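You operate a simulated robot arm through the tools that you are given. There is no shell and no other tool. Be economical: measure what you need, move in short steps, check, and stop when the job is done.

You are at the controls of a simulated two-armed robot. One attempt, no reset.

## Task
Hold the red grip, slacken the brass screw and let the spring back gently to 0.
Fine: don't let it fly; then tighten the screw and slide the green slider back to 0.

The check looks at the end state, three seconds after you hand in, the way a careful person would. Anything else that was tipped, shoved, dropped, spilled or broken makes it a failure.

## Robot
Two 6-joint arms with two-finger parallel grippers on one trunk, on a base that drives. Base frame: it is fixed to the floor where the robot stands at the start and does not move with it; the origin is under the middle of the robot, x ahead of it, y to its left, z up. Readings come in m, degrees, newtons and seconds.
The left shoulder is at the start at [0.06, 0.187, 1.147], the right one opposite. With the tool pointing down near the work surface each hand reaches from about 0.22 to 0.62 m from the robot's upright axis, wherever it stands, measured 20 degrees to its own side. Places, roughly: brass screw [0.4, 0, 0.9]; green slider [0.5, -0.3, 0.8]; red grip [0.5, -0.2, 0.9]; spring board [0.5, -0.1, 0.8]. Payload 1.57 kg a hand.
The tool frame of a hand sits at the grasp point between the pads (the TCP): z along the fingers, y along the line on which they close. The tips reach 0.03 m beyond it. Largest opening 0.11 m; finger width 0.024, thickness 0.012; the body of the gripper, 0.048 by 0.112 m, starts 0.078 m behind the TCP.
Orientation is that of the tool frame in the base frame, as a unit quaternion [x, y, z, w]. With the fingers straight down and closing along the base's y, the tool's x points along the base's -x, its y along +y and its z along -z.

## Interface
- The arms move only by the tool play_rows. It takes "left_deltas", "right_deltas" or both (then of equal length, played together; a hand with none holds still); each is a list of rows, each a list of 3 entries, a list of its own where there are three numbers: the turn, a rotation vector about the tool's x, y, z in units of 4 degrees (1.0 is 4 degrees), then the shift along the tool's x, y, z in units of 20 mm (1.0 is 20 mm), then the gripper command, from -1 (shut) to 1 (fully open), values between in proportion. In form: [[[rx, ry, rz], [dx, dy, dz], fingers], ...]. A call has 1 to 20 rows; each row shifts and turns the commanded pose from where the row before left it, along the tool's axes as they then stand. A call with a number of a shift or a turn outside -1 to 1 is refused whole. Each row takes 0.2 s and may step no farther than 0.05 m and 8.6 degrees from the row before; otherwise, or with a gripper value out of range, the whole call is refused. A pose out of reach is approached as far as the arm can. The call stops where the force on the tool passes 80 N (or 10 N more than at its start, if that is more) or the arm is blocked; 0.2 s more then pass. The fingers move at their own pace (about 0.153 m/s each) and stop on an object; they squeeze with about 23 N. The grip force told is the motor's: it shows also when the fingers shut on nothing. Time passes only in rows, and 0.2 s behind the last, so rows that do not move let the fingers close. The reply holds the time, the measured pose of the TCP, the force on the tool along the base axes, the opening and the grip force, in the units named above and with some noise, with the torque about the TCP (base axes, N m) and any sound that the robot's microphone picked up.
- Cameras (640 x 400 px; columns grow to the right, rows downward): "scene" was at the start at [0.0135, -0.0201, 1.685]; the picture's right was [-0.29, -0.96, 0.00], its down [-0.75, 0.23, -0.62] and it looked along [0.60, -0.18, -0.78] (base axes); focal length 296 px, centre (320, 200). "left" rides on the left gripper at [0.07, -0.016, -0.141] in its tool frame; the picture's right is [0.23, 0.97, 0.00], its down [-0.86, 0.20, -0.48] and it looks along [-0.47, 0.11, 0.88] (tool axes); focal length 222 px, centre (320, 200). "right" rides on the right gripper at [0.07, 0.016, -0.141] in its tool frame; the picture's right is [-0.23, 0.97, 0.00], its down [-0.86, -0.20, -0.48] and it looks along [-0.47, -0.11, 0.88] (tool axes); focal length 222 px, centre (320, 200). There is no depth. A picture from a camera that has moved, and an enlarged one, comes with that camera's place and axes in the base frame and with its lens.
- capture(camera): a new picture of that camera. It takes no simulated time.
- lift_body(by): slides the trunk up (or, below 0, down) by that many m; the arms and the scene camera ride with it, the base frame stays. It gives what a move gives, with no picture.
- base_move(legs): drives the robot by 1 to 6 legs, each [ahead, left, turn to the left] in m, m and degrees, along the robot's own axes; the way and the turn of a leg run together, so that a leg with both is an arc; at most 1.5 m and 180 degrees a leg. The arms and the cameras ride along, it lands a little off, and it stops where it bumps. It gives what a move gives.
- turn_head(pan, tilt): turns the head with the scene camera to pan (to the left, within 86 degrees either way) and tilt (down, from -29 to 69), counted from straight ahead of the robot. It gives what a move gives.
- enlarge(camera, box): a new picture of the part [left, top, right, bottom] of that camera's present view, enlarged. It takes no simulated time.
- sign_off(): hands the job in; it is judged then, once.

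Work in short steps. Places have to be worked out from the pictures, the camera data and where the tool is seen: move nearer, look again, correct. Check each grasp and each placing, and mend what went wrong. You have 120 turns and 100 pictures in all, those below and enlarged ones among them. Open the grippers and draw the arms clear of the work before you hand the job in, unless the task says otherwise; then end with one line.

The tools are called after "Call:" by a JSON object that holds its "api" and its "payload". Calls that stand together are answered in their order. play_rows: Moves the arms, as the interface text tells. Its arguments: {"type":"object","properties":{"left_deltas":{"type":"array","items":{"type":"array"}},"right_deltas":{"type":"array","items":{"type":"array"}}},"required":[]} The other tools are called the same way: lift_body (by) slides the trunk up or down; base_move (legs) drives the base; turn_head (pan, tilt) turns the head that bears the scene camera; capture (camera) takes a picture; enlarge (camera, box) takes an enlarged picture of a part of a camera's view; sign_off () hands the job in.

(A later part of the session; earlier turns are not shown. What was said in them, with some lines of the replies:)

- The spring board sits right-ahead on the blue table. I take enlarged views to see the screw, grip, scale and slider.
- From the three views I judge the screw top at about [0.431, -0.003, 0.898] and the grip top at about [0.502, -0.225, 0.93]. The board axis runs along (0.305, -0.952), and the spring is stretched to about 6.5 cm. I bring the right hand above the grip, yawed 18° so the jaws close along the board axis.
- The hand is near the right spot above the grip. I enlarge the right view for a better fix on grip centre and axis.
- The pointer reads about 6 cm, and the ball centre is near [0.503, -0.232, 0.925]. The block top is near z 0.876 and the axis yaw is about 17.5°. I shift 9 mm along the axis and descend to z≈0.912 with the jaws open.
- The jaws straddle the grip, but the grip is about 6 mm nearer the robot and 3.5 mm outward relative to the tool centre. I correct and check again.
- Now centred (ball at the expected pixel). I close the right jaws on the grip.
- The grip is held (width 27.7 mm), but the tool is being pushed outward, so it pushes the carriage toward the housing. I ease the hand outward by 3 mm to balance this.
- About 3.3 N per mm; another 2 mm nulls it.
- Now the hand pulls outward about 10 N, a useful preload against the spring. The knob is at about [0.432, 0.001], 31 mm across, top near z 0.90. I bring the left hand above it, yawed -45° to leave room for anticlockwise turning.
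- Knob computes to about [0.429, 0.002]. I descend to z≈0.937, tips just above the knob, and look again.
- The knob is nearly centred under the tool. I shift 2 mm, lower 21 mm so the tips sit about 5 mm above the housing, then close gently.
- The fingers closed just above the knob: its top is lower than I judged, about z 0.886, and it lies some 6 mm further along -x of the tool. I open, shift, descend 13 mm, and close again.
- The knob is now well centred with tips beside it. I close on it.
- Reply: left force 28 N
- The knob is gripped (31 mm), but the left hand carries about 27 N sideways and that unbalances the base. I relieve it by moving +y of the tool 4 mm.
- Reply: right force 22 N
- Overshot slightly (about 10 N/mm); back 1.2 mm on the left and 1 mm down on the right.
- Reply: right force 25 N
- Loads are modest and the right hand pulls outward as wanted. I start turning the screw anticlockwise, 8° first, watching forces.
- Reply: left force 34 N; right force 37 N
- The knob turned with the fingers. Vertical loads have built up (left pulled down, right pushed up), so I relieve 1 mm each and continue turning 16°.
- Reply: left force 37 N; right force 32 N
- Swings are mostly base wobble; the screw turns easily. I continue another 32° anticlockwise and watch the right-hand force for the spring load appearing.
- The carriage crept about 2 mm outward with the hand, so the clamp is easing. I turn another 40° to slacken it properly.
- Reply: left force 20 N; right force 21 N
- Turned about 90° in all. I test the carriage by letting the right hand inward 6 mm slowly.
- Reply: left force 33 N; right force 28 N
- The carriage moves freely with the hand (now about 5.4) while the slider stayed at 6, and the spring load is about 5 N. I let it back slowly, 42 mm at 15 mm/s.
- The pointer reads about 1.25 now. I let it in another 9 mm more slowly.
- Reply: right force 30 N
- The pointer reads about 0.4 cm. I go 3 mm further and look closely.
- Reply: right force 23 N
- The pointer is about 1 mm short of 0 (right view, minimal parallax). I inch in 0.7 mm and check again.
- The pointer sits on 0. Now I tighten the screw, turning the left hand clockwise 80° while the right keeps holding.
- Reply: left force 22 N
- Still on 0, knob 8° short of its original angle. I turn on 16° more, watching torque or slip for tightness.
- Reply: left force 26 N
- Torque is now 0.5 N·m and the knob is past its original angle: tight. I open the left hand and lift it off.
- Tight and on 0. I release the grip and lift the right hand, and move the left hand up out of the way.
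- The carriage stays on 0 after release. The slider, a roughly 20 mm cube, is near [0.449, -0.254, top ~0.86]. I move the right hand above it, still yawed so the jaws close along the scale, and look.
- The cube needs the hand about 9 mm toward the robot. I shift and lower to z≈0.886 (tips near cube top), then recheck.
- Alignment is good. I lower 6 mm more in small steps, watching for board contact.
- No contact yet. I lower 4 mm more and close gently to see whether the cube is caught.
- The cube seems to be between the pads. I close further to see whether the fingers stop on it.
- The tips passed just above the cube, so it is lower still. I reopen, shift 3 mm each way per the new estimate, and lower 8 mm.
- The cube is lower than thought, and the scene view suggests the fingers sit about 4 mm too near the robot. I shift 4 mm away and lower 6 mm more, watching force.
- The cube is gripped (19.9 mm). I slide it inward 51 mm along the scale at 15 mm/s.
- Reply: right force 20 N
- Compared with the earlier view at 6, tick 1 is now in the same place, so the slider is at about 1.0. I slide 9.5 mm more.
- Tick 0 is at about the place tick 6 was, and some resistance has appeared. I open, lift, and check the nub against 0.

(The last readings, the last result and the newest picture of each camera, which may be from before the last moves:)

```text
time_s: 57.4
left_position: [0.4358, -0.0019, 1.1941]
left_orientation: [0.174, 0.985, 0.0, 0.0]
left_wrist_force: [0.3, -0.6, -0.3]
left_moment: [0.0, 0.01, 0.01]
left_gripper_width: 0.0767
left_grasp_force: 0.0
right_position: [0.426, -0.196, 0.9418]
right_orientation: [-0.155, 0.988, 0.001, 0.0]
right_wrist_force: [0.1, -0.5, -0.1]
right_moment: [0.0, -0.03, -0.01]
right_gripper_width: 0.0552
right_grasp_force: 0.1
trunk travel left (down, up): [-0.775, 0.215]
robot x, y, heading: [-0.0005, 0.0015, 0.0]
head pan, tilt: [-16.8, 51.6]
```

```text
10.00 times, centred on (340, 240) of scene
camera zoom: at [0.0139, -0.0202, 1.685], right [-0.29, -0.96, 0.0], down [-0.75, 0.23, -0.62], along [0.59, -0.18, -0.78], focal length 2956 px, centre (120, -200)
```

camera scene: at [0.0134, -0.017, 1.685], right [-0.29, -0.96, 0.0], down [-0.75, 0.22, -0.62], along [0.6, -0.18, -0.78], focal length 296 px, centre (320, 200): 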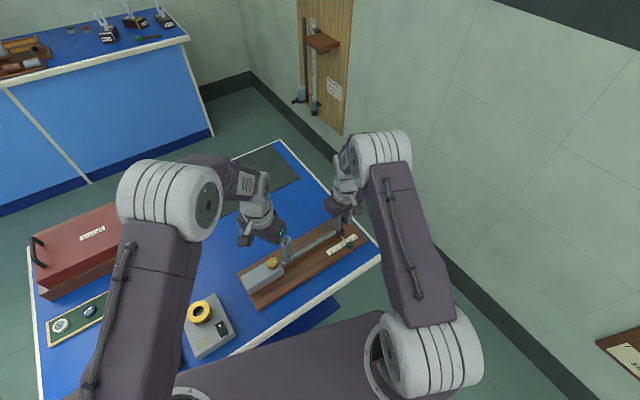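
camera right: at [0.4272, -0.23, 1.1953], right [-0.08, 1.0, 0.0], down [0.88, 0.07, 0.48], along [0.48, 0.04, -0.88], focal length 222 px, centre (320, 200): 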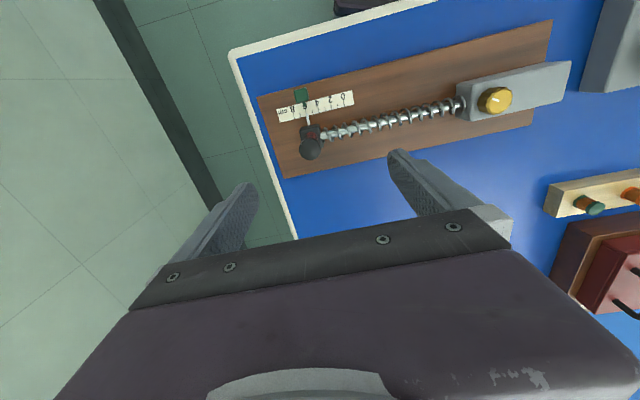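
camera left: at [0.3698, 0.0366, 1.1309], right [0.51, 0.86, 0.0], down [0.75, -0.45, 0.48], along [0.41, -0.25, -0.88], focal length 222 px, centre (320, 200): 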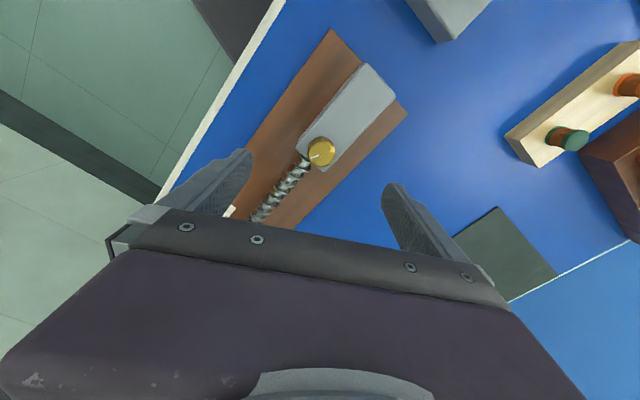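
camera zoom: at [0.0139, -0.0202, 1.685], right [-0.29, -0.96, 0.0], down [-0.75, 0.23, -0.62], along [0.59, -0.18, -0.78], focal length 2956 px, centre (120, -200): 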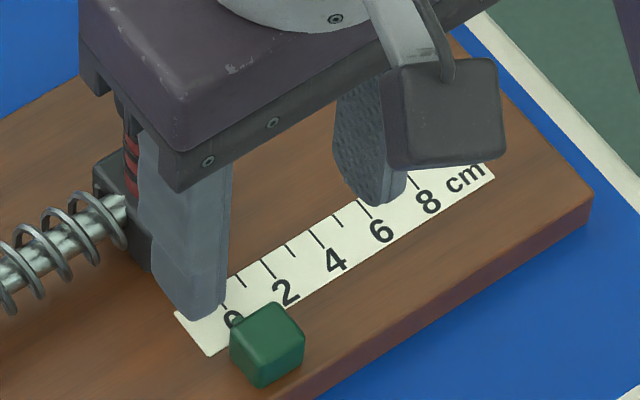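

The nub lines up with 0 to within a fraction of a millimetre, and the carriage pointer is on 0 too. I raise the right hand clear and open both hands.

Call:
{"api": "play_rows", "payload": {"right_deltas": [[[0, 0, 0], [0, 0, -1], 0], [[0, 0, 0], [0, 0, -1], 0.3], [[0, 0, 0], [0, 0, -1], 0.6], [[0, 0, 0], [0, 0, -1], 1], [[0, 0, 0], [0, 0, -1], 1], [[0, 0, 0], [0, 0, -1], 1], [[0, 0, 0], [0, -0.5, -1], 1], [[0, 0, 0], [0, -0.5, -1], 1], [[0, 0, 0], [0, -0.5, -1], 1], [[0, 0, 0], [0, -0.5, -1], 1], [[0, 0, 0], [0, -0.5, -1], 1], [[0, 0, 0], [0, 0, 0], 1]], "left_deltas": [[[0, 0, 0], [0, 0.3, 0], 1], [[0, 0, 0], [0, 0.3, 0], 1], [[0, 0, 0], [0, 0.3, 0], 1], [[0, 0, 0], [0, 0.3, 0], 1], [[0, 0, 0], [0, 0.3, 0], 1], [[0, 0, 0], [0, 0.3, 0], 1], [[0, 0, 0], [0, 0.3, 0], 1], [[0, 0, 0], [0, 0.3, 0], 1], [[0, 0, 0], [0, 0, 0], 1], [[0, 0, 0], [0, 0, 0], 1], [[0, 0, 0], [0, 0, 0], 1], [[0, 0, 0], [0, 0, 0], 1]]}}

Call:
{"api": "capture", "payload": {"camera": "scene"}}

Call:
{"api": "enlarge", "payload": {"camera": "scene", "box": [230, 200, 390, 320]}}

Call:
{"api": "enlarge", "payload": {"camera": "right", "box": [280, 60, 440, 180]}}

```text
time_s: 60.0
left_position: [0.4548, 0.044, 1.1906]
left_orientation: [0.174, 0.985, 0.0, 0.0]
left_wrist_force: [0.8, -0.8, -0.5]
left_moment: [0.0, -0.01, 0.0]
left_gripper_width: 0.1102
left_grasp_force: 0.0
right_position: [0.4443, -0.246, 1.1619]
right_orientation: [-0.155, 0.988, -0.001, -0.001]
right_wrist_force: [-0.7, 0.1, 0.6]
right_moment: [0.01, -0.01, -0.01]
right_gripper_width: 0.1098
right_grasp_force: 0.1
trunk travel left (down, up): [-0.775, 0.215]
robot x, y, heading: [0.0001, -0.0027, -0.2]
head pan, tilt: [-16.8, 51.6]
```

```text
35 pictures are left
camera scene: at [0.0137, -0.0201, 1.685], right [-0.29, -0.96, 0.0], down [-0.75, 0.23, -0.62], along [0.6, -0.18, -0.78], focal length 296 px, centre (320, 200)
```

scene: 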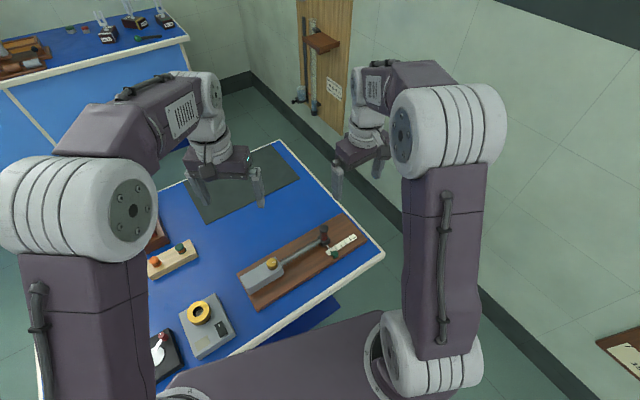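

```text
3.33 times, centred on (310, 260) of scene
camera zoom: at [0.0137, -0.0201, 1.685], right [-0.29, -0.96, 0.0], down [-0.75, 0.23, -0.62], along [0.6, -0.18, -0.78], focal length 986 px, centre (353, 0)
```

zoom: 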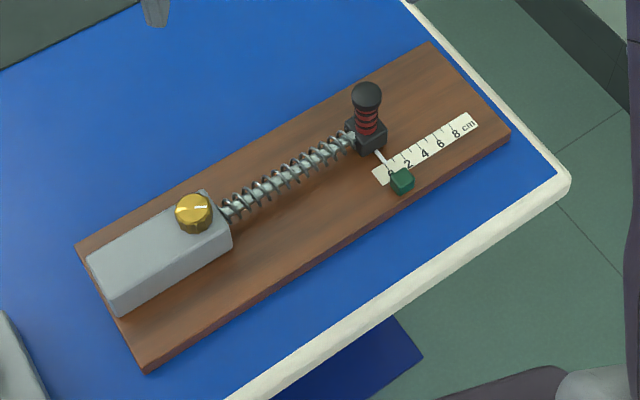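

```text
3.33 times, centred on (360, 120) of right
camera zoom: at [0.3709, -0.252, 1.3054], right [-0.08, 1.0, 0.0], down [0.88, 0.07, 0.48], along [0.48, 0.04, -0.88], focal length 740 px, centre (187, 467)
```

zoom: 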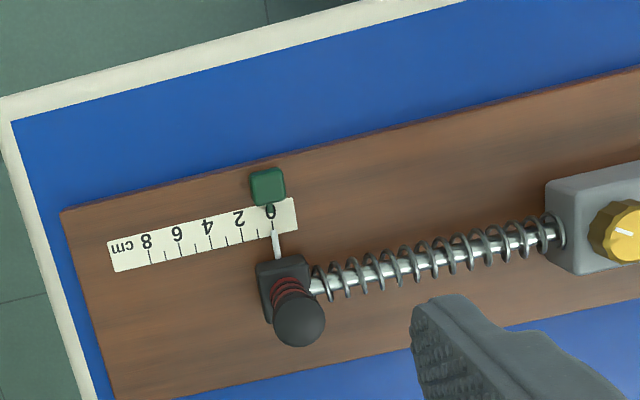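

The board hasn't moved, the carriage and slider are both on 0, the screw is tight, and both hands are open and clear. I hand in.

Call:
{"api": "sign_off", "payload": {}}

```text
The job is handed in.
```

I let the spring back slowly to 0 while holding the red grip, tightened the brass screw again, and slid the green slider to 0. Both hands are open and clear of the board.
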